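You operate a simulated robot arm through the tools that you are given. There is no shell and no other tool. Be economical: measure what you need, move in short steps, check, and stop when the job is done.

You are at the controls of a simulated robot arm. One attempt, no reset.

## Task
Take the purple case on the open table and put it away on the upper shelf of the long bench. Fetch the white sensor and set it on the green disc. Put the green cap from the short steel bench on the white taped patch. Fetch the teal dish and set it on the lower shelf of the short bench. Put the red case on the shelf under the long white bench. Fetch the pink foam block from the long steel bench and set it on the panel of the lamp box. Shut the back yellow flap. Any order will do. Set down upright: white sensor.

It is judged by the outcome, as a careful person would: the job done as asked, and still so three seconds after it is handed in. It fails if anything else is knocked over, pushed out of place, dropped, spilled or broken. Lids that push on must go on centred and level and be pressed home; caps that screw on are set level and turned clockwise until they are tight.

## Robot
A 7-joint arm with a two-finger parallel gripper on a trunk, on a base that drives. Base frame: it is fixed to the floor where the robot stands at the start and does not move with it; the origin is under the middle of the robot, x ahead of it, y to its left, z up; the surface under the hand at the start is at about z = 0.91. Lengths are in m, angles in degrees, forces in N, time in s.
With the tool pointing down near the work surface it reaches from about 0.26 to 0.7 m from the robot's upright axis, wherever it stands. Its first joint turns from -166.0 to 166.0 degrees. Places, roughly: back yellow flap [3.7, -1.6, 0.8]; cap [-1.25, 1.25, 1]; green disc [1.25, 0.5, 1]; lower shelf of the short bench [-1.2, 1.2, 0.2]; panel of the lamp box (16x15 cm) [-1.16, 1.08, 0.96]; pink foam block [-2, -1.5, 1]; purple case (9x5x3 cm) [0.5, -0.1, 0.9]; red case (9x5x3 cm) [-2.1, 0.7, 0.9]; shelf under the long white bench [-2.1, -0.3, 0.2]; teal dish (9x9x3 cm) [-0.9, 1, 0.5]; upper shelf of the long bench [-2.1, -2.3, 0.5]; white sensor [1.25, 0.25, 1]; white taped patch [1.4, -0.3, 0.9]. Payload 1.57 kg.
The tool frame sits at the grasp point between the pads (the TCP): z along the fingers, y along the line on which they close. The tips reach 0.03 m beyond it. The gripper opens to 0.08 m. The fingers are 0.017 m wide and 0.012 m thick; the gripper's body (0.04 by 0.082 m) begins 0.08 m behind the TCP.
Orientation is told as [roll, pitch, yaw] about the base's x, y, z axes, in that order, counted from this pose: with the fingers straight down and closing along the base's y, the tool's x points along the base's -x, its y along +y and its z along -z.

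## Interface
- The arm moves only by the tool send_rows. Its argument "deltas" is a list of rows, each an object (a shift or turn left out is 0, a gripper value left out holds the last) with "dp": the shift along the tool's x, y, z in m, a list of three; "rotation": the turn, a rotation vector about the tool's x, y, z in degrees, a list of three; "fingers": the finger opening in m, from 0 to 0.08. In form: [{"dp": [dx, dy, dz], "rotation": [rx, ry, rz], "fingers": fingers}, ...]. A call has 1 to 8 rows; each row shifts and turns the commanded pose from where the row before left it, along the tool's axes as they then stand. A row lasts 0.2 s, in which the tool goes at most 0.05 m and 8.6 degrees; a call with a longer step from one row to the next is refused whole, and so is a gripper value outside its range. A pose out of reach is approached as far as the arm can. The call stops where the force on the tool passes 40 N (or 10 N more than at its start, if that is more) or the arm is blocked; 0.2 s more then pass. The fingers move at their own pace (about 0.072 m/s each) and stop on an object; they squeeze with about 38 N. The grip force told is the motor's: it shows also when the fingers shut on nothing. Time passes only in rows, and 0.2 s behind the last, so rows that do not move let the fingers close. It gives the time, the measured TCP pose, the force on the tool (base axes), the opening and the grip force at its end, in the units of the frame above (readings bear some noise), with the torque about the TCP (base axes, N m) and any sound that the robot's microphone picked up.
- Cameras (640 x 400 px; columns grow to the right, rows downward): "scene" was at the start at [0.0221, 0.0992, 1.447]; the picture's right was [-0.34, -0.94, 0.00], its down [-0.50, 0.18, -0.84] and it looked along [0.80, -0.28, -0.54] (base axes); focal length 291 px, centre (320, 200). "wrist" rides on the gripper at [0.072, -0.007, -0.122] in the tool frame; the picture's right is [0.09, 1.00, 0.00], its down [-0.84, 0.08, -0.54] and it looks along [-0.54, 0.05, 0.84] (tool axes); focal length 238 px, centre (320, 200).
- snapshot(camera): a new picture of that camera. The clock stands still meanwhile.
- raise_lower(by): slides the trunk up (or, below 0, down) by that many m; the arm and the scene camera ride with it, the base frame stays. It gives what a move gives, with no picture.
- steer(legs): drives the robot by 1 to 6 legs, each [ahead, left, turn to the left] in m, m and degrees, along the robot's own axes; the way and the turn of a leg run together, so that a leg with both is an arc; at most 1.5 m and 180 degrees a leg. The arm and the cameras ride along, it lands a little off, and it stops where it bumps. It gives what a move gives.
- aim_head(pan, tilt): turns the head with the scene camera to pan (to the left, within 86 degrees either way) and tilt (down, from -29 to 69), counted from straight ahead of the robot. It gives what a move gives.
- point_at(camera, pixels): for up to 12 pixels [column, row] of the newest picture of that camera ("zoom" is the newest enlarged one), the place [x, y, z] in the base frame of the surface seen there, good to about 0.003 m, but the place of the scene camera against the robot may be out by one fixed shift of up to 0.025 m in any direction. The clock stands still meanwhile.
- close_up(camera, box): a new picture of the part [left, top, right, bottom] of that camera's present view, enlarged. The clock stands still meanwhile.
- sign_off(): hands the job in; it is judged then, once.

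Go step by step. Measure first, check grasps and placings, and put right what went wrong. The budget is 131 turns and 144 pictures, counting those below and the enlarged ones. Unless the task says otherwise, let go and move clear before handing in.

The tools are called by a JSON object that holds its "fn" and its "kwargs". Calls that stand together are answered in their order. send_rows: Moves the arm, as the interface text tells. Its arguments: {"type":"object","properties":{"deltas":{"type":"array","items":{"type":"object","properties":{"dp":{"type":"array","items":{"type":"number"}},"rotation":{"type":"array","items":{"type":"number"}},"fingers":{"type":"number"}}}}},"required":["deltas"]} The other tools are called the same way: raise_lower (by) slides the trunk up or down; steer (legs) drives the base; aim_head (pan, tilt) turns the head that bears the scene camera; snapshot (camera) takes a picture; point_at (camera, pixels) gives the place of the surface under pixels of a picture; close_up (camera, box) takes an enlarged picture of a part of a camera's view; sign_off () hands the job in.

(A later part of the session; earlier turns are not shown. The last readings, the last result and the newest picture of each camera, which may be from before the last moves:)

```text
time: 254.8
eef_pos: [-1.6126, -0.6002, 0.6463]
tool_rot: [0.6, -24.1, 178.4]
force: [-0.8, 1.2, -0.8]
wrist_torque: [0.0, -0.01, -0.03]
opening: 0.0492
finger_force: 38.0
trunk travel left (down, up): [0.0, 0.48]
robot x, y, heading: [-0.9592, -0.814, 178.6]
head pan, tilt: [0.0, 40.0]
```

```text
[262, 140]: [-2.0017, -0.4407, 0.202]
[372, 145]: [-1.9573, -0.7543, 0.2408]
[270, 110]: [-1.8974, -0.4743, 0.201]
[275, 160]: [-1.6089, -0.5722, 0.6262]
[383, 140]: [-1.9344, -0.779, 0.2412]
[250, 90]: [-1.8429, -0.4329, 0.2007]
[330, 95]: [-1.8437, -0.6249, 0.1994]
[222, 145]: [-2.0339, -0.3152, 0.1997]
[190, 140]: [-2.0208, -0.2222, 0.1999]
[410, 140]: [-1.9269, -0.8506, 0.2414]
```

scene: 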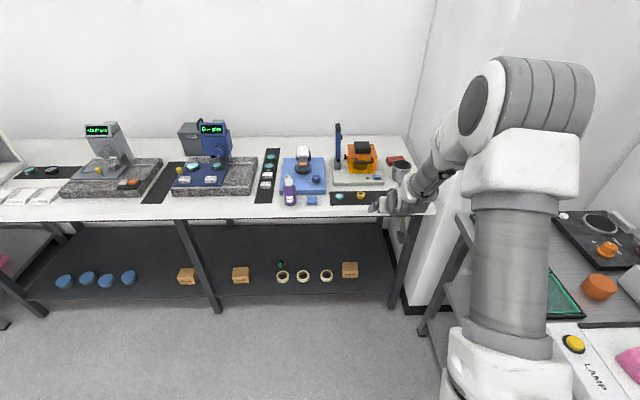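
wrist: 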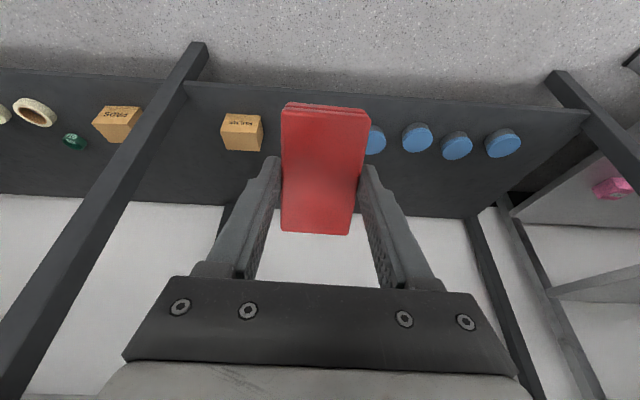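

Free stretch y -0.735…-0.445 with shelf z=0.20. I reduce the lean to 8° (the gap below the bench is tall), lower and then drive in.

{"fn": "send_rows", "kwargs": {"deltas": [{"rotation": [0, 8, 0]}, {"rotation": [0, 8, 0]}, {"dp": [0.0062, 0, 0.0441]}, {"dp": [0.0062, 0, 0.0441]}, {"dp": [0.0062, 0, 0.0441]}, {"dp": [0.0062, 0, 0.0441]}, {"dp": [0.0062, 0, 0.0441]}, {"dp": [0.0062, 0, 0.0441]}]}}

{"fn": "send_rows", "kwargs": {"deltas": [{"dp": [0.0062, 0, 0.0441]}, {"dp": [0.0062, 0, 0.0441]}, {"dp": [0, 0, 0]}]}}

{"fn": "snapshot", "kwargs": {"camera": "scene"}}

```text
time: 256.6
eef_pos: [-1.6136, -0.6028, 0.3798]
tool_rot: [0.6, -8.3, 178.5]
force: [-0.2, 0.7, -0.5]
wrist_torque: [-0.04, -0.01, 0.0]
opening: 0.0491
finger_force: 38.2
trunk travel left (down, up): [0.0, 0.48]
robot x, y, heading: [-0.954, -0.8124, 178.5]
head pan, tilt: [0.0, 40.0]
```

```text
time: 257.4
eef_pos: [-1.6072, -0.6041, 0.3059]
tool_rot: [0.5, -8.1, 178.5]
force: [-0.4, -0.1, -0.4]
wrist_torque: [-0.05, -0.02, -0.03]
opening: 0.0491
finger_force: 38.1
out of reach, approached as far as the arm can: row 2
trunk travel left (down, up): [0.0, 0.48]
robot x, y, heading: [-0.9544, -0.8121, 178.4]
head pan, tilt: [0.0, 40.0]
```

```text
51 pictures are left
```

scene: 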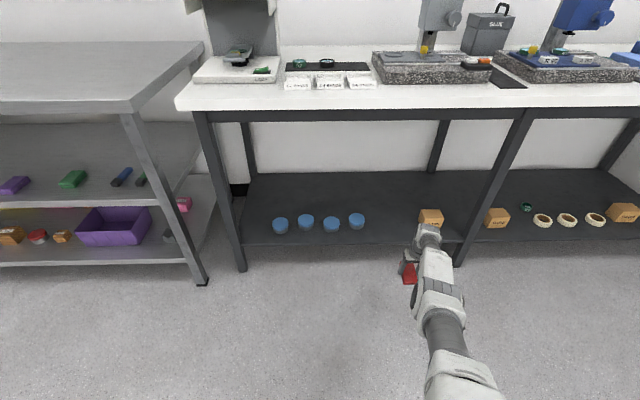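

At this stretch the arm is at its limit; I pull the tool in 12 cm first, lower to 0.27, and then drive in.

{"fn": "send_rows", "kwargs": {"deltas": [{"dp": [0.04, 0.01, 0]}, {"dp": [0.04, 0.01, 0]}, {"dp": [0.04, 0.01, 0]}, {"dp": [0.0042, 0, 0.0297]}, {"dp": [0, 0, 0]}]}}

{"fn": "steer", "kwargs": {"legs": [[0.25, -0.03, 0]]}}

{"fn": "snapshot", "kwargs": {"camera": "wrist"}}

```text
time: 258.6
eef_pos: [-1.5819, -0.606, 0.2567]
tool_rot: [0.5, -8.2, 178.5]
force: [0.1, 0.5, -0.3]
wrist_torque: [0.04, -0.01, 0.0]
opening: 0.0493
finger_force: 38.0
out of reach, approached as far as the arm can: row 1, 2, 3, 4
trunk travel left (down, up): [0.0, 0.48]
robot x, y, heading: [-0.9482, -0.8141, 178.3]
head pan, tilt: [0.0, 40.0]
```

```text
time: 260.8
eef_pos: [-1.8302, -0.571, 0.2563]
tool_rot: [0.5, -8.0, 178.7]
force: [-0.2, -0.9, -0.6]
wrist_torque: [0.03, 0.01, 0.0]
opening: 0.0494
finger_force: 37.9
trunk travel left (down, up): [0.0, 0.48]
robot x, y, heading: [-1.1987, -0.7739, 178.5]
head pan, tilt: [0.0, 40.0]
```

```text
50 pictures are left
```

wrist: 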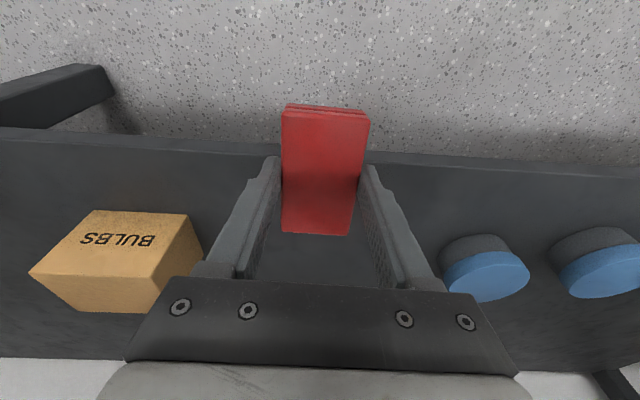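

About 1.3 cm above the shelf, clear on both sides. I drive 8 cm further, then lean slightly forward, which also lowers the front edge.

{"fn": "steer", "kwargs": {"legs": [[0.085, 0, 0]]}}

{"fn": "send_rows", "kwargs": {"deltas": [{"rotation": [0, -8, 0]}, {"dp": [0, 0, 0]}]}}

{"fn": "snapshot", "kwargs": {"camera": "wrist"}}

{"fn": "point_at", "kwargs": {"camera": "wrist", "pixels": [[230, 150], [230, 100], [420, 150], [325, 107], [285, 112], [365, 115], [320, 90]]}}

```text
time: 262.0
eef_pos: [-1.9145, -0.5678, 0.2578]
tool_rot: [0.5, -8.1, 178.5]
force: [-0.6, 0.9, -0.4]
wrist_torque: [-0.02, 0.03, -0.02]
opening: 0.049
finger_force: 38.3
trunk travel left (down, up): [0.0, 0.48]
robot x, y, heading: [-1.2877, -0.7757, 178.5]
head pan, tilt: [0.0, 40.0]
```

```text
time: 262.6
eef_pos: [-1.9389, -0.5563, 0.2624]
tool_rot: [0.5, -16.1, 178.3]
force: [-0.1, -0.7, -0.3]
wrist_torque: [0.01, -0.02, 0.0]
opening: 0.049
finger_force: 38.3
out of reach, approached as far as the arm can: row 1
trunk travel left (down, up): [0.0, 0.48]
robot x, y, heading: [-1.2852, -0.776, 178.6]
head pan, tilt: [0.0, 40.0]
```

```text
49 pictures are left
```

wrist: 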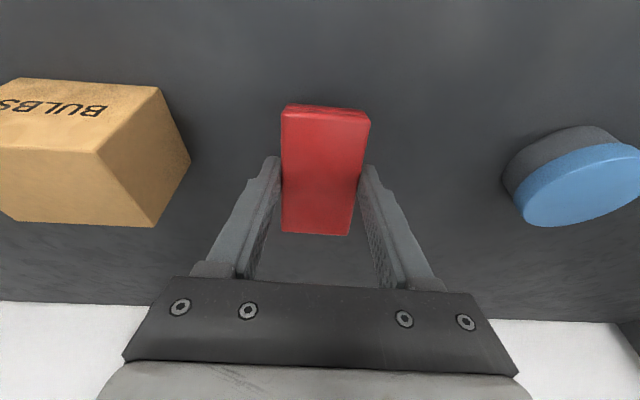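

```text
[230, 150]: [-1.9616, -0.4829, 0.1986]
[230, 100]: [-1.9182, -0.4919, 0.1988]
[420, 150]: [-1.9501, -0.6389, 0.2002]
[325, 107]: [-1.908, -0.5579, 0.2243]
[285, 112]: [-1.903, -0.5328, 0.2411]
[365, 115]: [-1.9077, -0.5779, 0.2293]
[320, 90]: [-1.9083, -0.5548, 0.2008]
```

{"fn": "send_rows", "kwargs": {"deltas": [{"rotation": [0, -6, 0]}, {"dp": [0.0045, 0, 0.011]}, {"dp": [0, 0, 0]}]}}

```text
time: 263.4
eef_pos: [-1.9536, -0.5499, 0.2575]
tool_rot: [0.6, -22.1, 178.4]
force: [0.8, 0.3, -0.4]
wrist_torque: [-0.02, 0.01, 0.03]
opening: 0.0488
finger_force: 38.0
out of reach, approached as far as the arm can: row 1
trunk travel left (down, up): [0.0, 0.48]
robot x, y, heading: [-1.2857, -0.7732, 178.8]
head pan, tilt: [0.0, 40.0]
```

{"fn": "send_rows", "kwargs": {"deltas": [{"dp": [0.0015, 0, 0.0037]}, {"dp": [0.0011, 0, 0.0028]}, {"dp": [0, 0, 0]}]}}

{"fn": "close_up", "kwargs": {"camera": "wrist", "box": [230, 80, 420, 245]}}

```text
time: 264.2
eef_pos: [-1.9526, -0.5494, 0.2548]
tool_rot: [0.5, -22.1, 178.3]
force: [0.2, -0.8, 0.0]
wrist_torque: [0.01, -0.03, -0.02]
opening: 0.0492
finger_force: 37.6
out of reach, approached as far as the arm can: row 1
trunk travel left (down, up): [0.0, 0.48]
robot x, y, heading: [-1.2826, -0.7784, 178.7]
head pan, tilt: [0.0, 40.0]
```

```text
2.42 times, centred on (325, 162) of wrist
```

zoom: 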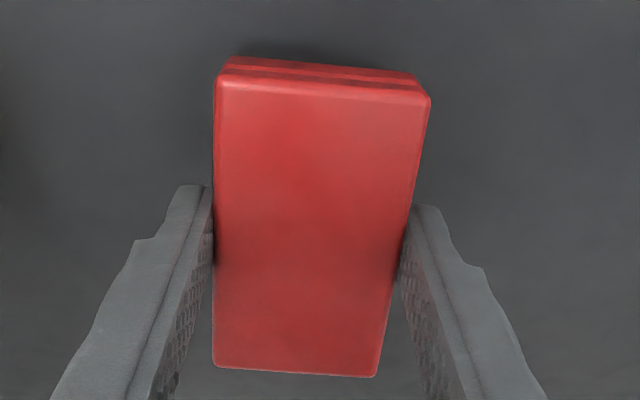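

{"fn": "send_rows", "kwargs": {"deltas": [{"dp": [0.0015, 0, 0.0037]}, {"dp": [0.0015, 0, 0.0037]}, {"dp": [0, 0, 0]}]}}

```text
time: 265.0
eef_pos: [-1.9485, -0.5479, 0.2495]
tool_rot: [0.6, -22.2, 178.4]
force: [-0.2, -0.7, 3.7]
wrist_torque: [0.06, -0.14, -0.01]
opening: 0.049
finger_force: 37.8
out of reach, approached as far as the arm can: row 1
trunk travel left (down, up): [0.0, 0.48]
robot x, y, heading: [-1.2867, -0.7761, 178.6]
head pan, tilt: [0.0, 40.0]
```

Contact. I press down another ~1.2 cm so the case swivels flat in the pads before releasing.

{"fn": "send_rows", "kwargs": {"deltas": [{"dp": [0.0022, 0, 0.0056]}, {"dp": [0.0022, 0, 0.0056]}, {"dp": [0, 0, 0]}]}}

{"fn": "close_up", "kwargs": {"camera": "wrist", "box": [230, 80, 420, 245]}}

```text
time: 265.8
eef_pos: [-1.9481, -0.5482, 0.2483]
tool_rot: [0.5, -22.2, 178.4]
force: [-2.2, -0.7, 6.9]
wrist_torque: [0.17, -0.12, 0.08]
opening: 0.0494
finger_force: 38.1
out of reach, approached as far as the arm can: row 1, 2
trunk travel left (down, up): [0.0, 0.48]
robot x, y, heading: [-1.2804, -0.774, 178.6]
head pan, tilt: [0.0, 40.0]
```

```text
2.42 times, centred on (325, 162) of wrist
```

zoom: 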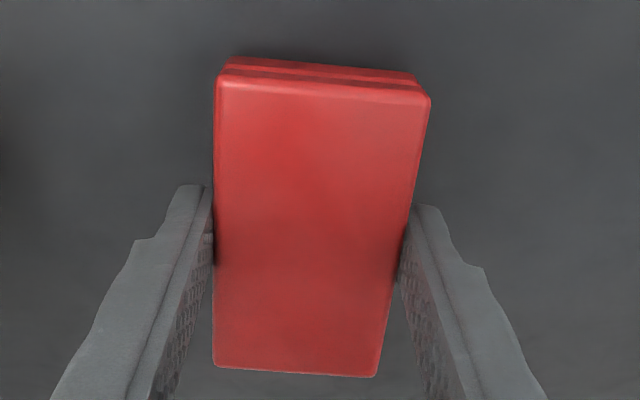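

The arm can't go lower; I ease the fingers open gently to let it settle.

{"fn": "send_rows", "kwargs": {"deltas": [{"fingers": 0.051}, {"dp": [0, 0, 0]}, {"fingers": 0.054}, {"fingers": 0.065}, {"dp": [0, 0, 0]}]}}

{"fn": "close_up", "kwargs": {"camera": "wrist", "box": [180, 60, 470, 245]}}

```text
time: 267.0
eef_pos: [-1.9463, -0.5485, 0.2493]
tool_rot: [0.6, -22.1, 178.4]
force: [0.2, 0.3, -0.5]
wrist_torque: [0.0, -0.03, -0.01]
opening: 0.0651
finger_force: 0.1
trunk travel left (down, up): [0.0, 0.48]
robot x, y, heading: [-1.285, -0.7755, 178.6]
head pan, tilt: [0.0, 40.0]
```

```text
2.16 times, centred on (325, 152) of wrist
```

zoom: 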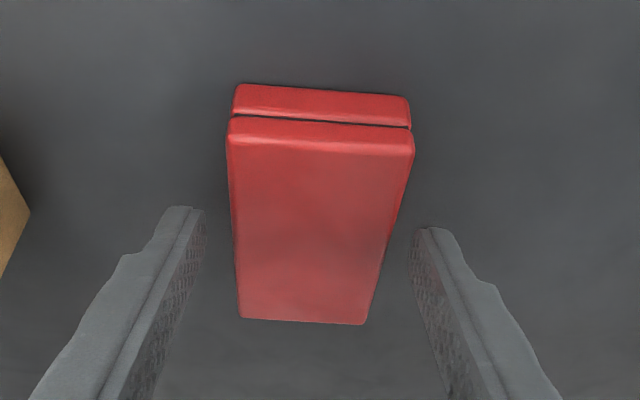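

The red case lies flat on the shelf. I withdraw upward-back along the tool, then back out and raise.

{"fn": "send_rows", "kwargs": {"deltas": [{"dp": [0, 0, -0.03]}, {"dp": [0, 0, -0.04]}, {"dp": [0, 0, 0]}]}}

{"fn": "steer", "kwargs": {"legs": [[-0.45, 0, 0]]}}

{"fn": "raise_lower", "kwargs": {"by": 0.4}}

{"fn": "snapshot", "kwargs": {"camera": "scene"}}

```text
time: 267.8
eef_pos: [-1.9221, -0.5489, 0.3114]
tool_rot: [0.4, -22.2, 178.2]
force: [-0.4, -0.6, 0.3]
wrist_torque: [0.03, 0.01, 0.01]
opening: 0.065
finger_force: 0.0
trunk travel left (down, up): [0.0, 0.48]
robot x, y, heading: [-1.2898, -0.7748, 178.6]
head pan, tilt: [0.0, 40.0]
```

```text
time: 271.4
eef_pos: [-1.4611, -0.5609, 0.3098]
tool_rot: [0.6, -22.2, 178.3]
force: [0.5, -1.0, -0.8]
wrist_torque: [0.03, 0.01, -0.02]
opening: 0.0649
finger_force: 0.1
trunk travel left (down, up): [0.0, 0.48]
robot x, y, heading: [-0.8225, -0.7881, 178.3]
head pan, tilt: [0.0, 40.0]
```

```text
time: 275.2
eef_pos: [-1.4605, -0.5602, 0.7112]
tool_rot: [0.6, -22.1, 178.3]
force: [-0.8, 0.1, 0.2]
wrist_torque: [0.0, 0.02, -0.03]
opening: 0.0651
finger_force: 0.0
trunk travel left (down, up): [-0.4, 0.08]
robot x, y, heading: [-0.8248, -0.7882, 178.4]
head pan, tilt: [0.0, 40.0]
```

```text
45 pictures are left
```

scene: 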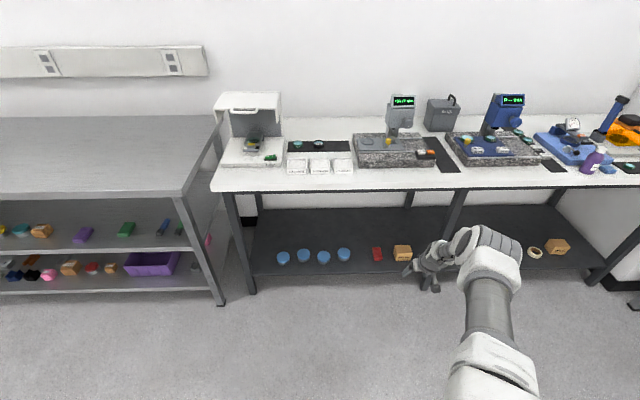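

The red case is on the shelf (377,254). Now for the cap and sensor: I turn to face the short bench, and on the way glance back past the board at the main table's far side.

{"fn": "steer", "kwargs": {"legs": [[0, 0, -90]]}}

{"fn": "raise_lower", "kwargs": {"by": 0.08}}

{"fn": "aim_head", "kwargs": {"pan": -66, "tilt": 15}}

{"fn": "snapshot", "kwargs": {"camera": "scene"}}

```text
time: 280.8
eef_pos: [-0.5835, -0.157, 0.7111]
tool_rot: [0.6, -22.1, 86.9]
force: [-0.1, 0.1, 0.5]
wrist_torque: [0.0, 0.01, 0.03]
opening: 0.065
finger_force: 0.1
trunk travel left (down, up): [-0.4, 0.08]
robot x, y, heading: [-0.8245, -0.7835, 87.2]
head pan, tilt: [0.0, 40.0]
```

```text
time: 282.0
eef_pos: [-0.5829, -0.1556, 0.7904]
tool_rot: [0.6, -22.2, 86.8]
force: [0.1, -0.1, -0.1]
wrist_torque: [0.0, 0.03, 0.01]
opening: 0.0651
finger_force: 0.1
trunk travel left (down, up): [-0.48, 0.0]
robot x, y, heading: [-0.8281, -0.7835, 86.9]
head pan, tilt: [0.0, 40.0]
```

```text
time: 283.3
eef_pos: [-0.5835, -0.157, 0.7915]
tool_rot: [0.6, -22.1, 86.9]
force: [-0.3, -0.6, 0.4]
wrist_torque: [0.0, -0.01, 0.01]
opening: 0.065
finger_force: 0.0
trunk travel left (down, up): [-0.48, 0.0]
robot x, y, heading: [-0.8261, -0.7896, 86.8]
head pan, tilt: [-66.0, 15.0]
```

```text
44 pictures are left
```

scene: 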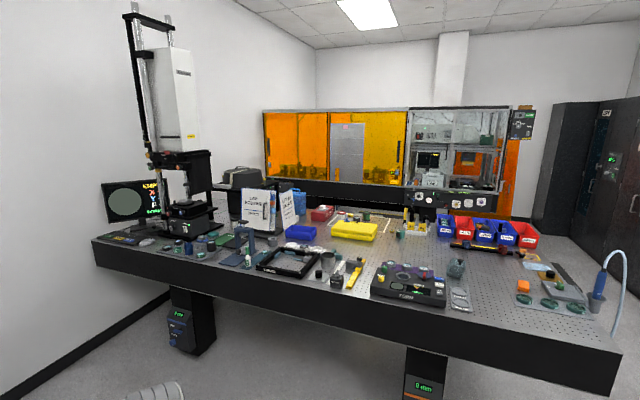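

{"fn": "close_up", "kwargs": {"camera": "scene", "box": [230, 170, 410, 280]}}

{"fn": "point_at", "kwargs": {"camera": "zoom", "pixels": [[250, 75], [265, 95], [325, 130], [420, 170], [320, 165], [265, 75]]}}

```text
3.56 times, centred on (320, 225) of scene
```

zoom: 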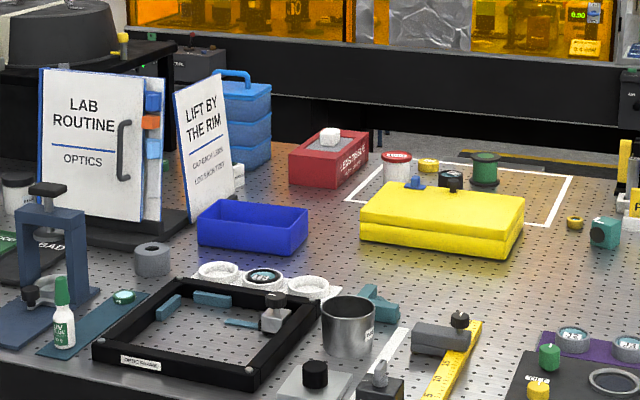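

```text
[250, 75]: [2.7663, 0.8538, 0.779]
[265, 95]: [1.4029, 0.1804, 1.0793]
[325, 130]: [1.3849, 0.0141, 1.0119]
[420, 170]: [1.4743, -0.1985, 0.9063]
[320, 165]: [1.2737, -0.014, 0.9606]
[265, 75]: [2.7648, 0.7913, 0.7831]
```

The table's far side holds a blue storage stack near (1.4,0.18), so the sensor must be reached from behind. I'll take the green cylinder cap first: raise the arm and drive to the short bench.

{"fn": "send_rows", "kwargs": {"deltas": [{"rotation": [0, 7.4, 0]}, {"rotation": [0, 7.4, 0]}, {"rotation": [0, 7.4, 0]}, {"dp": [0, 0, -0.048]}, {"dp": [0, 0, -0.048]}, {"dp": [0, 0, -0.048]}, {"dp": [0, 0, -0.048]}, {"dp": [0, 0, -0.048]}]}}

{"fn": "send_rows", "kwargs": {"deltas": [{"dp": [0, 0, -0.048]}, {"dp": [0, 0, -0.048]}, {"dp": [0.0, 0, 0]}]}}

{"fn": "steer", "kwargs": {"legs": [[0, 0.34, 3], [1.2, 0, 0]]}}

{"fn": "snapshot", "kwargs": {"camera": "wrist"}}

```text
time: 285.1
eef_pos: [-0.5814, -0.1736, 1.0303]
tool_rot: [0.5, -3.5, 87.0]
force: [0.0, -0.3, 0.1]
wrist_torque: [0.02, -0.03, -0.02]
opening: 0.065
finger_force: 0.2
out of reach, approached as far as the arm can: row 3
trunk travel left (down, up): [-0.48, 0.0]
robot x, y, heading: [-0.8225, -0.7866, 86.8]
head pan, tilt: [-66.0, 15.0]
```

```text
time: 285.9
eef_pos: [-0.5802, -0.1775, 1.1257]
tool_rot: [0.5, -3.7, 87.1]
force: [0.8, -0.4, 0.6]
wrist_torque: [-0.01, 0.01, 0.0]
opening: 0.0649
finger_force: 0.1
trunk travel left (down, up): [-0.48, 0.0]
robot x, y, heading: [-0.8232, -0.7891, 87.1]
head pan, tilt: [-66.0, 15.0]
```

```text
time: 296.8
eef_pos: [-0.931, 1.0426, 1.1248]
tool_rot: [0.5, -3.5, 89.2]
force: [0.7, -0.4, 0.4]
wrist_torque: [0.0, 0.0, 0.01]
opening: 0.0651
finger_force: 0.1
trunk travel left (down, up): [-0.48, 0.0]
robot x, y, heading: [-1.1498, 0.4262, 89.0]
head pan, tilt: [-66.0, 15.0]
```

```text
42 pictures are left
```

wrist: 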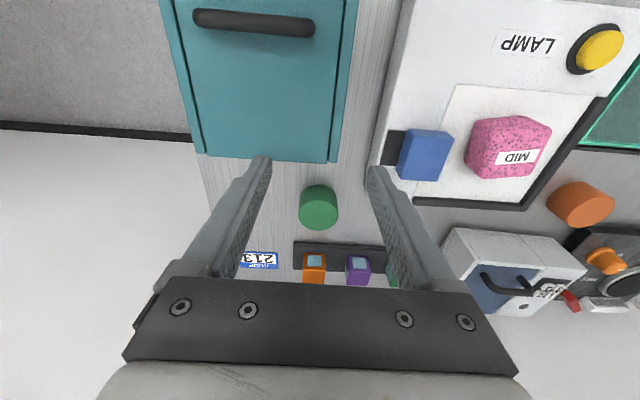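

{"fn": "point_at", "kwargs": {"camera": "wrist", "pixels": [[318, 215], [302, 212], [335, 212], [318, 197], [318, 188], [318, 228], [395, 272], [365, 262]]}}

{"fn": "close_up", "kwargs": {"camera": "wrist", "box": [280, 170, 420, 280]}}

```text
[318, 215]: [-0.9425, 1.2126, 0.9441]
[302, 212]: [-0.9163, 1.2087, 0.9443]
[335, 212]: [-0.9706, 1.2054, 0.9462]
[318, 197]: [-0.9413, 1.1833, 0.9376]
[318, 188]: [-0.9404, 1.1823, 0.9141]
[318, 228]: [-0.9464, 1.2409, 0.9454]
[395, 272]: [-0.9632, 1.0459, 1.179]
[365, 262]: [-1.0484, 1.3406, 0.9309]
```

```text
3.64 times, centred on (350, 225) of wrist
```

zoom: 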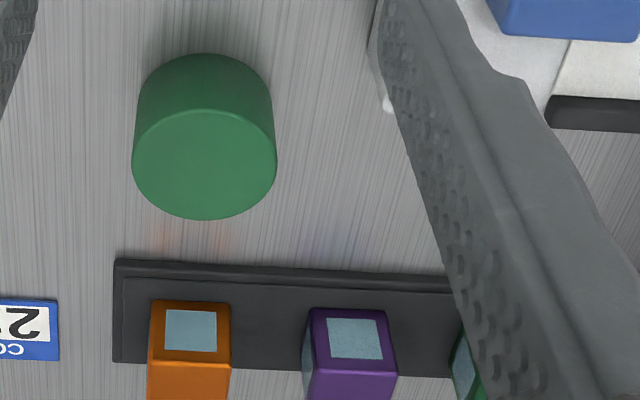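

A cylinder ~6 cm across, centre ≈(-0.943,1.212), top 0.945. I drive 0.14 closer, open wide, align and descend.

{"fn": "steer", "kwargs": {"legs": [[0.14, 0, 0]]}}

{"fn": "send_rows", "kwargs": {"deltas": [{"dp": [-0.03, 0.009, 0], "rotation": [0, 3.5, 0], "fingers": 0.08}, {"dp": [0, 0, 0.045]}, {"dp": [0, 0, 0.045]}, {"dp": [0, 0, 0]}]}}

{"fn": "snapshot", "kwargs": {"camera": "wrist"}}

{"fn": "point_at", "kwargs": {"camera": "wrist", "pixels": [[318, 130], [300, 130], [340, 130], [320, 150], [320, 110]]}}

```text
time: 298.3
eef_pos: [-0.929, 1.1825, 1.1242]
tool_rot: [0.5, -3.6, 89.2]
force: [-0.6, 0.0, -0.1]
wrist_torque: [0.01, 0.0, 0.0]
opening: 0.0648
finger_force: 0.0
trunk travel left (down, up): [-0.48, 0.0]
robot x, y, heading: [-1.1502, 0.5652, 89.6]
head pan, tilt: [-66.0, 15.0]
```

```text
time: 299.3
eef_pos: [-0.9401, 1.2121, 1.0356]
tool_rot: [0.4, -0.2, 89.3]
force: [0.0, -0.4, 0.3]
wrist_torque: [-0.03, -0.01, 0.01]
opening: 0.0799
finger_force: 0.1
trunk travel left (down, up): [-0.48, 0.0]
robot x, y, heading: [-1.1511, 0.5651, 89.4]
head pan, tilt: [-66.0, 15.0]
```

```text
40 pictures are left
```

wrist: 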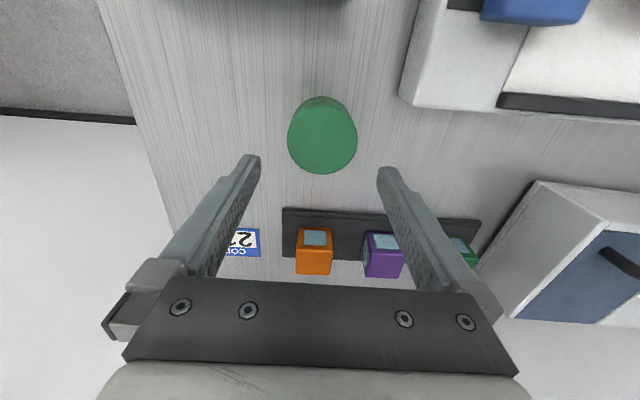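

```text
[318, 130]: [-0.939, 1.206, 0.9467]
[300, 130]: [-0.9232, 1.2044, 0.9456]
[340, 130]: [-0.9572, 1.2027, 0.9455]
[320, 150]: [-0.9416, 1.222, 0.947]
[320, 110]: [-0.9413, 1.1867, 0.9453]
```

Centred. I descend to z≈0.938 and grip.

{"fn": "send_rows", "kwargs": {"deltas": [{"dp": [0, 0.001, 0.045]}, {"dp": [0, 0, 0.035]}, {"dp": [0, 0, 0.018]}, {"fingers": 0.04}, {"dp": [0, 0, 0]}, {"dp": [0, 0, 0]}]}}

{"fn": "send_rows", "kwargs": {"deltas": [{"dp": [0, 0, -0.03]}, {"dp": [0, 0, -0.045]}, {"dp": [0, 0, -0.045]}, {"dp": [0, 0, -0.045]}, {"dp": [0.04, 0, 0]}, {"dp": [0.045, 0, 0]}, {"dp": [0.045, 0, 0]}, {"dp": [0.03, 0, 0]}]}}

{"fn": "snapshot", "kwargs": {"camera": "wrist"}}

```text
time: 300.7
eef_pos: [-0.9405, 1.2149, 0.9391]
tool_rot: [0.5, -0.1, 89.4]
force: [-0.9, 0.6, -0.1]
wrist_torque: [-0.03, 0.01, 0.0]
opening: 0.0649
finger_force: 37.8
trunk travel left (down, up): [-0.48, 0.0]
robot x, y, heading: [-1.1509, 0.5659, 89.0]
head pan, tilt: [-66.0, 15.0]
```

```text
time: 302.5
eef_pos: [-0.9426, 1.0534, 1.1037]
tool_rot: [0.5, -0.2, 89.2]
force: [-0.3, -0.4, -0.2]
wrist_torque: [-0.02, -0.01, -0.04]
opening: 0.0644
finger_force: 37.6
trunk travel left (down, up): [-0.48, 0.0]
robot x, y, heading: [-1.1505, 0.5632, 89.2]
head pan, tilt: [-66.0, 15.0]
```

```text
39 pictures are left
```

wrist: 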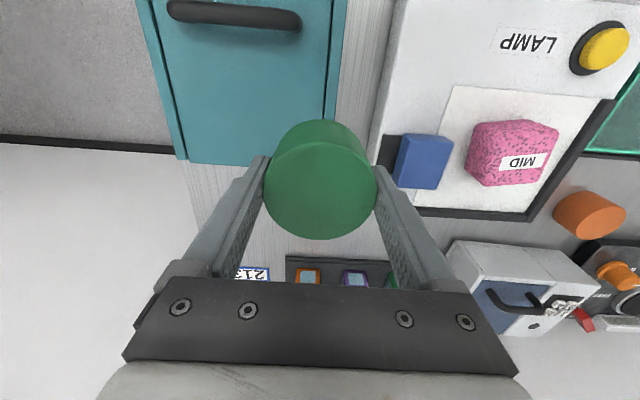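

The green cap is held (0.0645). I back off, turn and drive down the aisle past the table's right end, then look for the way round.

{"fn": "steer", "kwargs": {"legs": [[-0.6, 0, 0], [0, -0.55, 0], [0, 0, -179], [1.4, 0, 0], [1.2, 0, 0]]}}

{"fn": "aim_head", "kwargs": {"pan": 75, "tilt": 18}}

{"fn": "snapshot", "kwargs": {"camera": "scene"}}

```text
time: 337.7
eef_pos: [-0.557, -3.1845, 1.1042]
tool_rot: [0.5, -0.1, -83.7]
force: [-0.7, 0.4, -1.3]
wrist_torque: [-0.01, 0.0, 0.03]
opening: 0.0644
finger_force: 38.3
trunk travel left (down, up): [-0.48, 0.0]
robot x, y, heading: [-0.406, -2.6725, -83.6]
head pan, tilt: [-66.0, 15.0]
```

```text
time: 340.0
eef_pos: [-0.5544, -3.1846, 1.1045]
tool_rot: [0.5, -0.2, -83.7]
force: [0.7, -0.1, 0.1]
wrist_torque: [0.0, 0.0, 0.0]
opening: 0.0647
finger_force: 38.1
trunk travel left (down, up): [-0.48, 0.0]
robot x, y, heading: [-0.4068, -2.6736, -83.5]
head pan, tilt: [75.0, 18.0]
```

```text
38 pictures are left
```

scene: 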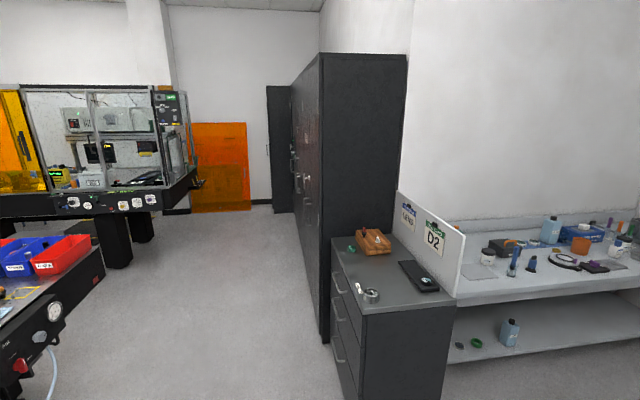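

{"fn": "point_at", "kwargs": {"camera": "scene", "pixels": [[103, 275], [30, 385], [325, 340], [130, 265], [195, 180], [330, 250], [250, 208], [160, 215], [100, 212], [30, 205]]}}

```text
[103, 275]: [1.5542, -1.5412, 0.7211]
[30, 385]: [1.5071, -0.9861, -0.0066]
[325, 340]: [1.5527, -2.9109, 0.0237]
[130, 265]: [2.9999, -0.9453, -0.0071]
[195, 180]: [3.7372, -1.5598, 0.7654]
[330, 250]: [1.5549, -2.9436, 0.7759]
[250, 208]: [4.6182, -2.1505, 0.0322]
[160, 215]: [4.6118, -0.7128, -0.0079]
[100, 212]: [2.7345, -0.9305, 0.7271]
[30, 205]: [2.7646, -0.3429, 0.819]
```

The table's end is at y≈-1.6; the aisle behind runs between x≈1.6 and 2.73. I drive round to its entrance.

{"fn": "steer", "kwargs": {"legs": [[0, 0, 83.5], [0.9, 0.42, 0], [1.5, 0, 0], [0, 0, 90]]}}

```text
time: 365.6
eef_pos: [2.1704, -1.7476, 1.1039]
tool_rot: [0.4, 0.0, 91.6]
force: [-0.2, -0.4, -0.7]
wrist_torque: [0.0, 0.01, -0.02]
opening: 0.0637
finger_force: 37.8
trunk travel left (down, up): [-0.48, 0.0]
robot x, y, heading: [1.9871, -2.2455, 91.2]
head pan, tilt: [75.0, 18.0]
```

{"fn": "steer", "kwargs": {"legs": [[1.4, -0.1, -1], [0.5, 0, 0], [0, 0, 90]]}}

{"fn": "aim_head", "kwargs": {"pan": -20, "tilt": 38}}

{"fn": "snapshot", "kwargs": {"camera": "scene"}}

```text
time: 383.4
eef_pos: [1.5757, -0.1364, 1.1047]
tool_rot: [0.5, 0.0, 179.4]
force: [0.5, 0.1, 0.0]
wrist_torque: [-0.01, 0.01, -0.03]
opening: 0.0634
finger_force: 38.1
trunk travel left (down, up): [-0.48, 0.0]
robot x, y, heading: [2.0667, -0.3432, 179.3]
head pan, tilt: [75.0, 18.0]
```

```text
time: 385.1
eef_pos: [1.5765, -0.1355, 1.1036]
tool_rot: [0.4, -0.1, 179.4]
force: [-0.2, 0.3, 0.3]
wrist_torque: [0.0, 0.06, 0.01]
opening: 0.0633
finger_force: 37.9
trunk travel left (down, up): [-0.48, 0.0]
robot x, y, heading: [2.0683, -0.3429, 179.2]
head pan, tilt: [-20.0, 38.0]
```

```text
37 pictures are left
```

scene: 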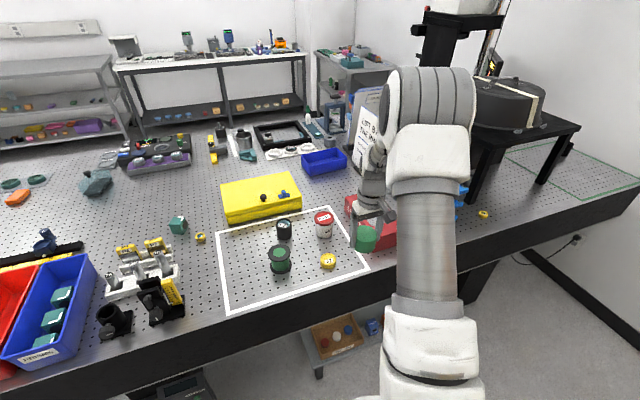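

The taped patch is fully visible; its left part around (245,285) is free. I measure it.

{"fn": "point_at", "kwargs": {"camera": "scene", "pixels": [[218, 232], [230, 314], [368, 268], [330, 210], [250, 260], [245, 285], [280, 270], [328, 265], [300, 285], [284, 230]]}}

{"fn": "close_up", "kwargs": {"camera": "scene", "box": [200, 180, 520, 340]}}

```text
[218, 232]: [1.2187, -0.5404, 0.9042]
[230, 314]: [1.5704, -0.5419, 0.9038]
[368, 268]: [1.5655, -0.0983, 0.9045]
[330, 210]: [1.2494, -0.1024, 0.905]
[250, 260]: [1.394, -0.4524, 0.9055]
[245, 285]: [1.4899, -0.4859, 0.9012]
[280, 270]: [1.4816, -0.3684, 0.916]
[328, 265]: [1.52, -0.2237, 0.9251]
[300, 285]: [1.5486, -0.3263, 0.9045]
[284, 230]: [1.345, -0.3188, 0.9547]
```

```text
2.00 times, centred on (360, 260) of scene
```

zoom: 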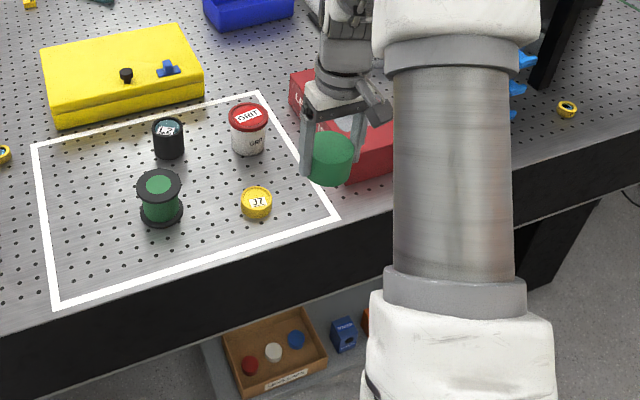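

I place the cap at about (1.40,-0.45). Drive a little closer, move over, and check from the wrist.

{"fn": "steer", "kwargs": {"legs": [[0.1, 0.22, 0]]}}

{"fn": "send_rows", "kwargs": {"deltas": [{"dp": [-0.026, 0.033, 0]}, {"dp": [-0.026, 0.033, 0]}, {"dp": [-0.026, 0.033, 0]}, {"dp": [0, 0, 0.045]}, {"dp": [0, 0, 0]}]}}

{"fn": "snapshot", "kwargs": {"camera": "wrist"}}

{"fn": "point_at", "kwargs": {"camera": "wrist", "pixels": [[320, 95], [230, 110], [430, 130], [240, 150], [400, 180]]}}

```text
time: 387.4
eef_pos: [1.4729, -0.356, 1.1038]
tool_rot: [0.5, -0.1, 179.6]
force: [-1.1, 0.1, -0.5]
wrist_torque: [-0.01, -0.03, -0.01]
opening: 0.0637
finger_force: 37.8
trunk travel left (down, up): [-0.48, 0.0]
robot x, y, heading: [1.9625, -0.5661, 179.5]
head pan, tilt: [-20.0, 38.0]
```

```text
time: 388.6
eef_pos: [1.395, -0.4561, 1.0602]
tool_rot: [0.4, -0.1, 179.6]
force: [-1.0, -0.1, -0.1]
wrist_torque: [0.01, 0.02, -0.01]
opening: 0.0635
finger_force: 38.0
trunk travel left (down, up): [-0.48, 0.0]
robot x, y, heading: [1.9628, -0.5632, 179.5]
head pan, tilt: [-20.0, 38.0]
```

```text
35 pictures are left
```

wrist: 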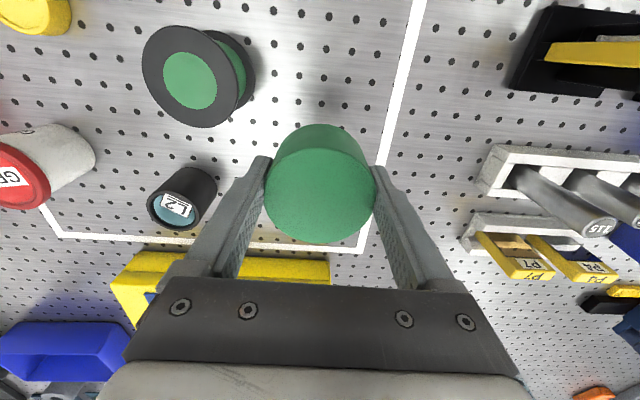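

```text
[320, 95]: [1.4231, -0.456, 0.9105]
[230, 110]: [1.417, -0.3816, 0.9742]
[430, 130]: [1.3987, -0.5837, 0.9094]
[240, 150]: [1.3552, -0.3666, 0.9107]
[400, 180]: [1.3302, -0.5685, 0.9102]
```

Inside the tape with the spool close on the left; I shift 1 cm away from it and lower to the table (z=0.91).

{"fn": "send_rows", "kwargs": {"deltas": [{"dp": [-0.005, 0.01, 0]}, {"dp": [0, 0, 0.045]}, {"dp": [0, 0, 0.045]}, {"dp": [0, 0, 0.016]}, {"dp": [0, 0, 0.004]}, {"dp": [0, 0, 0]}]}}

{"fn": "send_rows", "kwargs": {"deltas": [{"fingers": 0.076}, {"dp": [0, 0, 0]}, {"dp": [0, 0, -0.04]}, {"dp": [0, 0, -0.045]}, {"dp": [0, 0, -0.045]}, {"dp": [0, 0, 0]}]}}

{"fn": "snapshot", "kwargs": {"camera": "wrist"}}

```text
time: 390.0
eef_pos: [1.3891, -0.466, 0.9496]
tool_rot: [0.5, -0.2, 179.6]
force: [-0.9, 1.0, 1.0]
wrist_torque: [0.0, 0.05, 0.01]
opening: 0.0638
finger_force: 37.8
trunk travel left (down, up): [-0.48, 0.0]
robot x, y, heading: [1.966, -0.5594, 179.5]
head pan, tilt: [-20.0, 38.0]
```

```text
time: 391.4
eef_pos: [1.3895, -0.4645, 1.0791]
tool_rot: [0.5, -0.1, 179.5]
force: [-0.5, 0.7, -0.1]
wrist_torque: [-0.03, 0.0, -0.03]
opening: 0.0759
finger_force: 0.0
trunk travel left (down, up): [-0.48, 0.0]
robot x, y, heading: [1.9638, -0.5667, 179.5]
head pan, tilt: [-20.0, 38.0]
```

```text
34 pictures are left
```

wrist: 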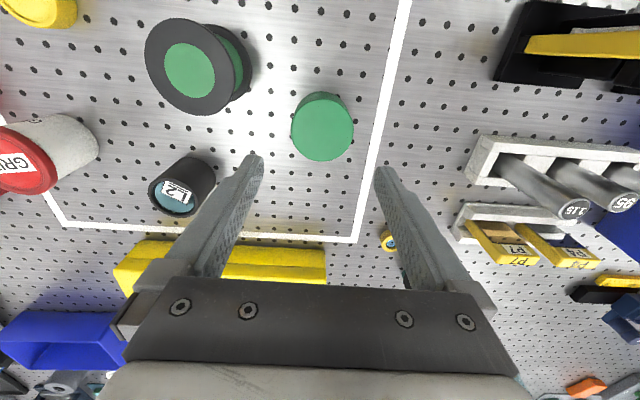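

The cap stands inside the tape. Now I retract, back a little and move along to look at the sensor and disc area.

{"fn": "send_rows", "kwargs": {"deltas": [{"dp": [0.045, 0, -0.02]}, {"dp": [0.045, 0, -0.02]}, {"dp": [0.02, 0, 0]}]}}

{"fn": "steer", "kwargs": {"legs": [[-0.13, 0, 0], [0, -0.85, 0]]}}

{"fn": "aim_head", "kwargs": {"pan": 10, "tilt": 40}}

{"fn": "snapshot", "kwargs": {"camera": "scene"}}

```text
time: 392.2
eef_pos: [1.4996, -0.4636, 1.1188]
tool_rot: [0.5, -0.2, 179.5]
force: [-0.9, 0.2, 0.5]
wrist_torque: [0.0, -0.02, 0.0]
opening: 0.076
finger_force: 0.0
trunk travel left (down, up): [-0.48, 0.0]
robot x, y, heading: [1.9639, -0.5601, 179.2]
head pan, tilt: [-20.0, 38.0]
```

```text
time: 400.0
eef_pos: [1.634, 0.373, 1.118]
tool_rot: [0.4, -0.1, 179.9]
force: [-0.3, 0.1, -0.2]
wrist_torque: [0.03, 0.02, 0.0]
opening: 0.0759
finger_force: 0.0
trunk travel left (down, up): [-0.48, 0.0]
robot x, y, heading: [2.101, 0.2799, 179.7]
head pan, tilt: [-20.0, 38.0]
```

```text
time: 400.9
eef_pos: [1.6342, 0.3723, 1.1187]
tool_rot: [0.5, -0.2, 179.9]
force: [-0.2, 0.1, 0.0]
wrist_torque: [0.01, 0.03, -0.04]
opening: 0.076
finger_force: 0.1
trunk travel left (down, up): [-0.48, 0.0]
robot x, y, heading: [2.1012, 0.2752, 179.7]
head pan, tilt: [10.0, 40.0]
```

```text
33 pictures are left
```

scene: 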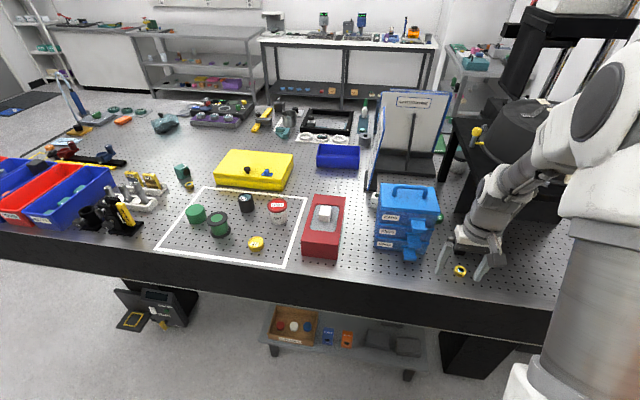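

{"fn": "close_up", "kwargs": {"camera": "scene", "box": [350, 150, 500, 270]}}

{"fn": "snapshot", "kwargs": {"camera": "wrist"}}

```text
3.33 times, centred on (425, 210) of scene
```

zoom: 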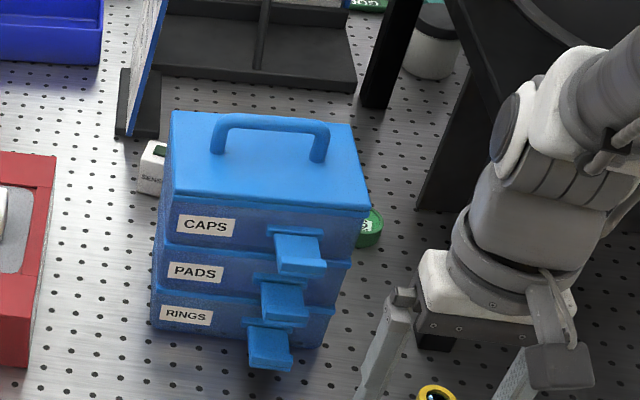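

```text
31 pictures are left
```

wrist: 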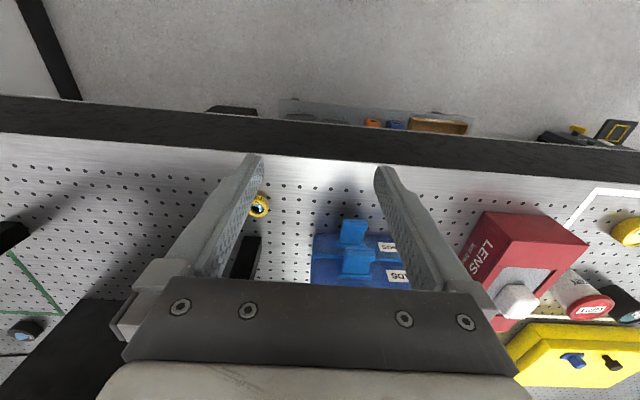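

The white "SENSOR" shows at zoom (150,165) and the green disc at (370,228), both behind the blue drawer stack. I measure them.

{"fn": "point_at", "kwargs": {"camera": "zoom", "pixels": [[150, 178], [155, 148], [145, 190], [370, 222], [365, 240], [378, 235], [170, 115], [350, 125], [365, 205], [275, 130], [260, 365], [140, 95]]}}

```text
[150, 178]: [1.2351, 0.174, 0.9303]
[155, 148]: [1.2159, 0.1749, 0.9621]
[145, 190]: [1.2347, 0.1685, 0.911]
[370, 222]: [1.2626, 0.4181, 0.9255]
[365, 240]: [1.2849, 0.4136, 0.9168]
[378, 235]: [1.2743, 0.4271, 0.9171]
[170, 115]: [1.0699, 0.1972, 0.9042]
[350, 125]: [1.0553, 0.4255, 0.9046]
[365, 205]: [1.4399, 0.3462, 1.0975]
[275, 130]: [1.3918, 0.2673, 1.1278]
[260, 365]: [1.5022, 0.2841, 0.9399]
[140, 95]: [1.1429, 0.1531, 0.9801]
```

The sensor is at ≈(1.235,0.19) and the disc at ≈(1.265,0.42), both close behind the drawers. I raise the tool, drive in over the drawers and look straight down at both.

{"fn": "send_rows", "kwargs": {"deltas": [{"dp": [0, 0, -0.045]}, {"dp": [0, 0, -0.045]}, {"dp": [0, 0, -0.03]}]}}

{"fn": "steer", "kwargs": {"legs": [[0.185, 0.06, 0]]}}

{"fn": "snapshot", "kwargs": {"camera": "wrist"}}

{"fn": "close_up", "kwargs": {"camera": "wrist", "box": [200, 110, 460, 280]}}

```text
time: 401.7
eef_pos: [1.6331, 0.373, 1.2389]
tool_rot: [0.5, -0.1, 179.8]
force: [-1.2, -0.1, -0.3]
wrist_torque: [-0.01, 0.0, 0.02]
opening: 0.0759
finger_force: 0.0
trunk travel left (down, up): [-0.48, 0.0]
robot x, y, heading: [2.0977, 0.2754, 179.9]
head pan, tilt: [10.0, 40.0]
```

```text
time: 403.5
eef_pos: [1.4476, 0.3144, 1.239]
tool_rot: [0.4, 0.0, 179.9]
force: [-0.1, 0.0, 0.2]
wrist_torque: [-0.02, -0.03, -0.02]
opening: 0.0763
finger_force: 0.2
trunk travel left (down, up): [-0.48, 0.0]
robot x, y, heading: [1.9161, 0.2182, 179.7]
head pan, tilt: [10.0, 40.0]
```

```text
30 pictures are left
```

wrist: 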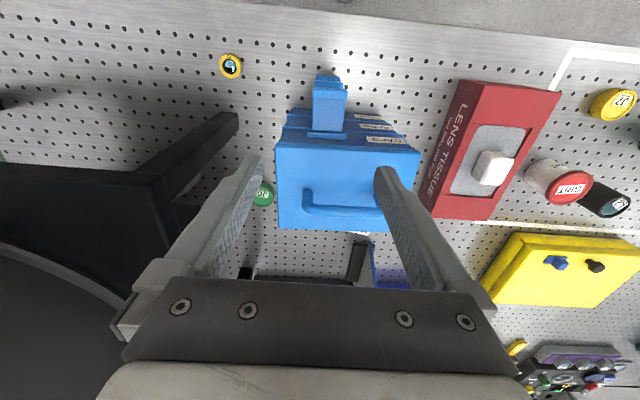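

```text
2.35 times, centred on (330, 195) of wrist
```

zoom: 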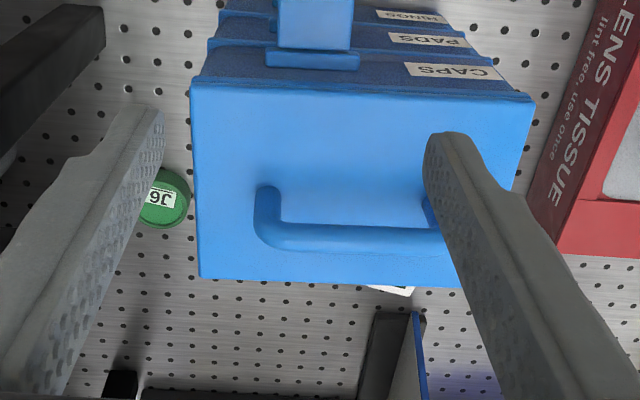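

The disc "J6" shows at (262,195); the sensor is nearly hidden by the drawers. I move forward past them to see it.

{"fn": "point_at", "kwargs": {"camera": "wrist", "pixels": [[263, 190], [266, 200], [280, 146], [420, 155], [280, 228], [390, 230], [360, 233]]}}

{"fn": "send_rows", "kwargs": {"deltas": [{"dp": [-0.04, 0.02, 0]}, {"dp": [-0.04, 0.02, 0]}, {"dp": [-0.04, 0.02, 0]}, {"dp": [-0.04, 0.02, 0]}, {"dp": [0, 0, 0]}]}}

{"fn": "snapshot", "kwargs": {"camera": "wrist"}}

{"fn": "close_up", "kwargs": {"camera": "wrist", "box": [230, 60, 420, 180]}}

```text
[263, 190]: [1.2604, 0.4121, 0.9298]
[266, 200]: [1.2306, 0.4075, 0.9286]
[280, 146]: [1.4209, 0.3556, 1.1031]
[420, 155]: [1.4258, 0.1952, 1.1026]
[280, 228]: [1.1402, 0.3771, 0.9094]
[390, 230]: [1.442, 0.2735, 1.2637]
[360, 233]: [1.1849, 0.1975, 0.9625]
```

```text
time: 404.7
eef_pos: [1.287, 0.2324, 1.2379]
tool_rot: [0.4, -0.1, 179.9]
force: [-0.5, -0.1, 1.2]
wrist_torque: [-0.01, 0.04, 0.0]
opening: 0.076
finger_force: 0.0
trunk travel left (down, up): [-0.48, 0.0]
robot x, y, heading: [1.9128, 0.2147, 180.0]
head pan, tilt: [10.0, 40.0]
```

```text
28 pictures are left
```

wrist: 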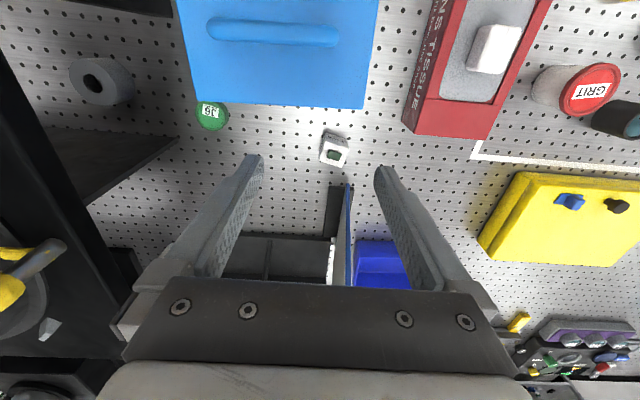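

```text
3.33 times, centred on (325, 120) of wrist
```

zoom: 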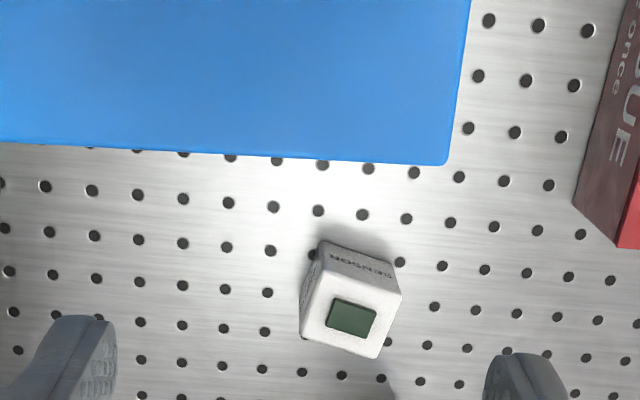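

Now both are in view, with room behind the drawers. I measure the sensor's top corners, the disc, and the drawers' back edge.

{"fn": "point_at", "kwargs": {"camera": "zoom", "pixels": [[322, 280], [397, 296], [378, 352], [306, 332], [350, 318], [322, 245], [400, 262], [440, 163], [200, 150]]}}

{"fn": "point_at", "kwargs": {"camera": "wrist", "pixels": [[212, 116], [198, 113], [226, 118], [212, 128], [211, 106], [300, 105], [190, 104]]}}

```text
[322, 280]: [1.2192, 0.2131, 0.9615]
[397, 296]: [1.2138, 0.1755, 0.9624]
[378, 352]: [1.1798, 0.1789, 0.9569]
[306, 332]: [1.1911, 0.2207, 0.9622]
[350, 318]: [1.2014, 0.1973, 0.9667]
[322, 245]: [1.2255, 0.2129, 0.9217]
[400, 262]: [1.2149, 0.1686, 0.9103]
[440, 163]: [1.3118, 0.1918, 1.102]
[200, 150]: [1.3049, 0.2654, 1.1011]
```

```text
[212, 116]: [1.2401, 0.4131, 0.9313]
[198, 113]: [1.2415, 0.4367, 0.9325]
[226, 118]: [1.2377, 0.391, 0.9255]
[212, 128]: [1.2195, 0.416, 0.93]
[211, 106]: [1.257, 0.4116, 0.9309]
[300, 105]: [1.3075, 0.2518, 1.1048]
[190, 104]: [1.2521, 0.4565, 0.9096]
```

Sensor centre (1.201,0.197), top 0.962, yawed ~12°; disc centre (1.2385,0.414), top 0.931. I align, descend on the sensor with limited opening and grip it.

{"fn": "send_rows", "kwargs": {"deltas": [{"dp": [-0.043, 0.0177, 0], "fingers": 0.06}, {"dp": [-0.043, 0.0177, 0]}, {"rotation": [0, 0, 6]}, {"rotation": [0, 0, 6]}, {"dp": [0, 0, 0.045]}, {"dp": [0, 0, 0.045]}, {"dp": [0, 0, 0.045]}, {"dp": [0, 0, 0.045]}]}}

{"fn": "send_rows", "kwargs": {"deltas": [{"dp": [0, 0, 0.045]}, {"dp": [0, 0, 0.045]}, {"dp": [0, 0, 0.021]}, {"dp": [0, 0, 0]}, {"fingers": 0.02}, {"dp": [0, 0, 0]}, {"dp": [0, 0, 0]}]}}

{"fn": "snapshot", "kwargs": {"camera": "wrist"}}

```text
time: 406.5
eef_pos: [1.2127, 0.1968, 1.0565]
tool_rot: [0.4, -0.2, 167.9]
force: [0.0, 0.0, 0.1]
wrist_torque: [0.02, -0.01, -0.01]
opening: 0.0599
finger_force: 0.0
out of reach, approached as far as the arm can: row 2
trunk travel left (down, up): [-0.48, 0.0]
robot x, y, heading: [1.9166, 0.2182, 179.9]
head pan, tilt: [10.0, 40.0]
```

```text
time: 408.1
eef_pos: [1.2116, 0.1972, 0.9454]
tool_rot: [0.5, 0.0, 167.9]
force: [-1.0, -0.9, 0.3]
wrist_torque: [0.03, 0.06, 0.03]
opening: 0.0459
finger_force: 37.8
trunk travel left (down, up): [-0.48, 0.0]
robot x, y, heading: [1.9141, 0.2175, 179.7]
head pan, tilt: [10.0, 40.0]
```

```text
26 pictures are left
```

wrist: 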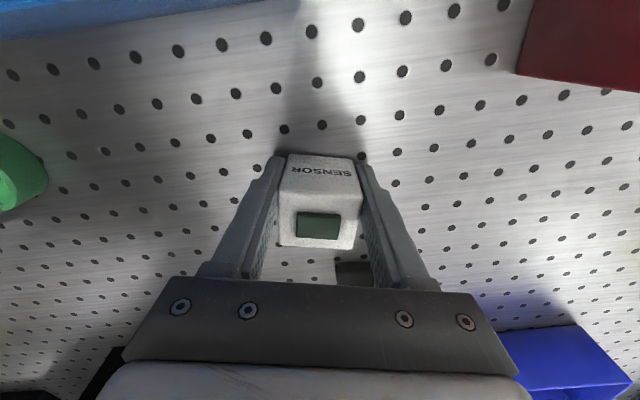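

Sensor gripped, upright. I lift clear, turn the hand so the camera stays off the drawers, and shift the base towards the disc.

{"fn": "send_rows", "kwargs": {"deltas": [{"dp": [0, 0, -0.03]}, {"dp": [0, 0, -0.045]}, {"dp": [0, 0, -0.045]}, {"dp": [0, 0, -0.045]}, {"dp": [0, 0, -0.015]}, {"rotation": [0, 0, 8.3]}, {"rotation": [0, 0, 8.3]}, {"rotation": [0, 0, 8.3]}]}}

{"fn": "send_rows", "kwargs": {"deltas": [{"rotation": [0, 0, 8.3]}, {"rotation": [0, 0, 8.3]}, {"rotation": [0, 0, 8.3]}, {"rotation": [0, 0, 8.2]}, {"dp": [0, 0, 0]}]}}

{"fn": "steer", "kwargs": {"legs": [[0, -0.16, 0]]}}

{"fn": "snapshot", "kwargs": {"camera": "wrist"}}

```text
time: 409.9
eef_pos: [1.2143, 0.1981, 1.1265]
tool_rot: [0.4, 0.2, 142.9]
force: [-0.3, 0.7, -2.8]
wrist_torque: [0.03, -0.03, 0.0]
opening: 0.0458
finger_force: 38.1
trunk travel left (down, up): [-0.48, 0.0]
robot x, y, heading: [1.9175, 0.2179, 179.5]
head pan, tilt: [10.0, 40.0]
```

```text
time: 411.1
eef_pos: [1.2126, 0.1973, 1.1264]
tool_rot: [0.4, 0.3, 109.8]
force: [-0.1, 0.0, -3.5]
wrist_torque: [-0.07, -0.02, 0.0]
opening: 0.0459
finger_force: 37.7
trunk travel left (down, up): [-0.48, 0.0]
robot x, y, heading: [1.9121, 0.2198, 179.9]
head pan, tilt: [10.0, 40.0]
```

```text
time: 413.0
eef_pos: [1.2126, 0.3599, 1.1273]
tool_rot: [0.3, 0.4, 109.8]
force: [0.3, 0.9, -3.2]
wrist_torque: [-0.02, 0.03, 0.01]
opening: 0.0455
finger_force: 37.9
trunk travel left (down, up): [-0.48, 0.0]
robot x, y, heading: [1.9172, 0.3823, 179.6]
head pan, tilt: [10.0, 40.0]
```

```text
25 pictures are left
```

wrist: 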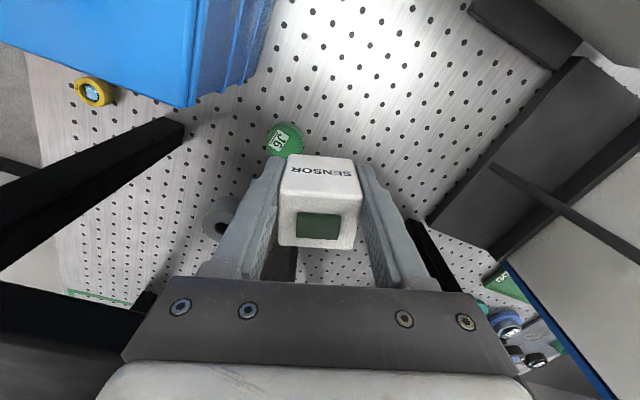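

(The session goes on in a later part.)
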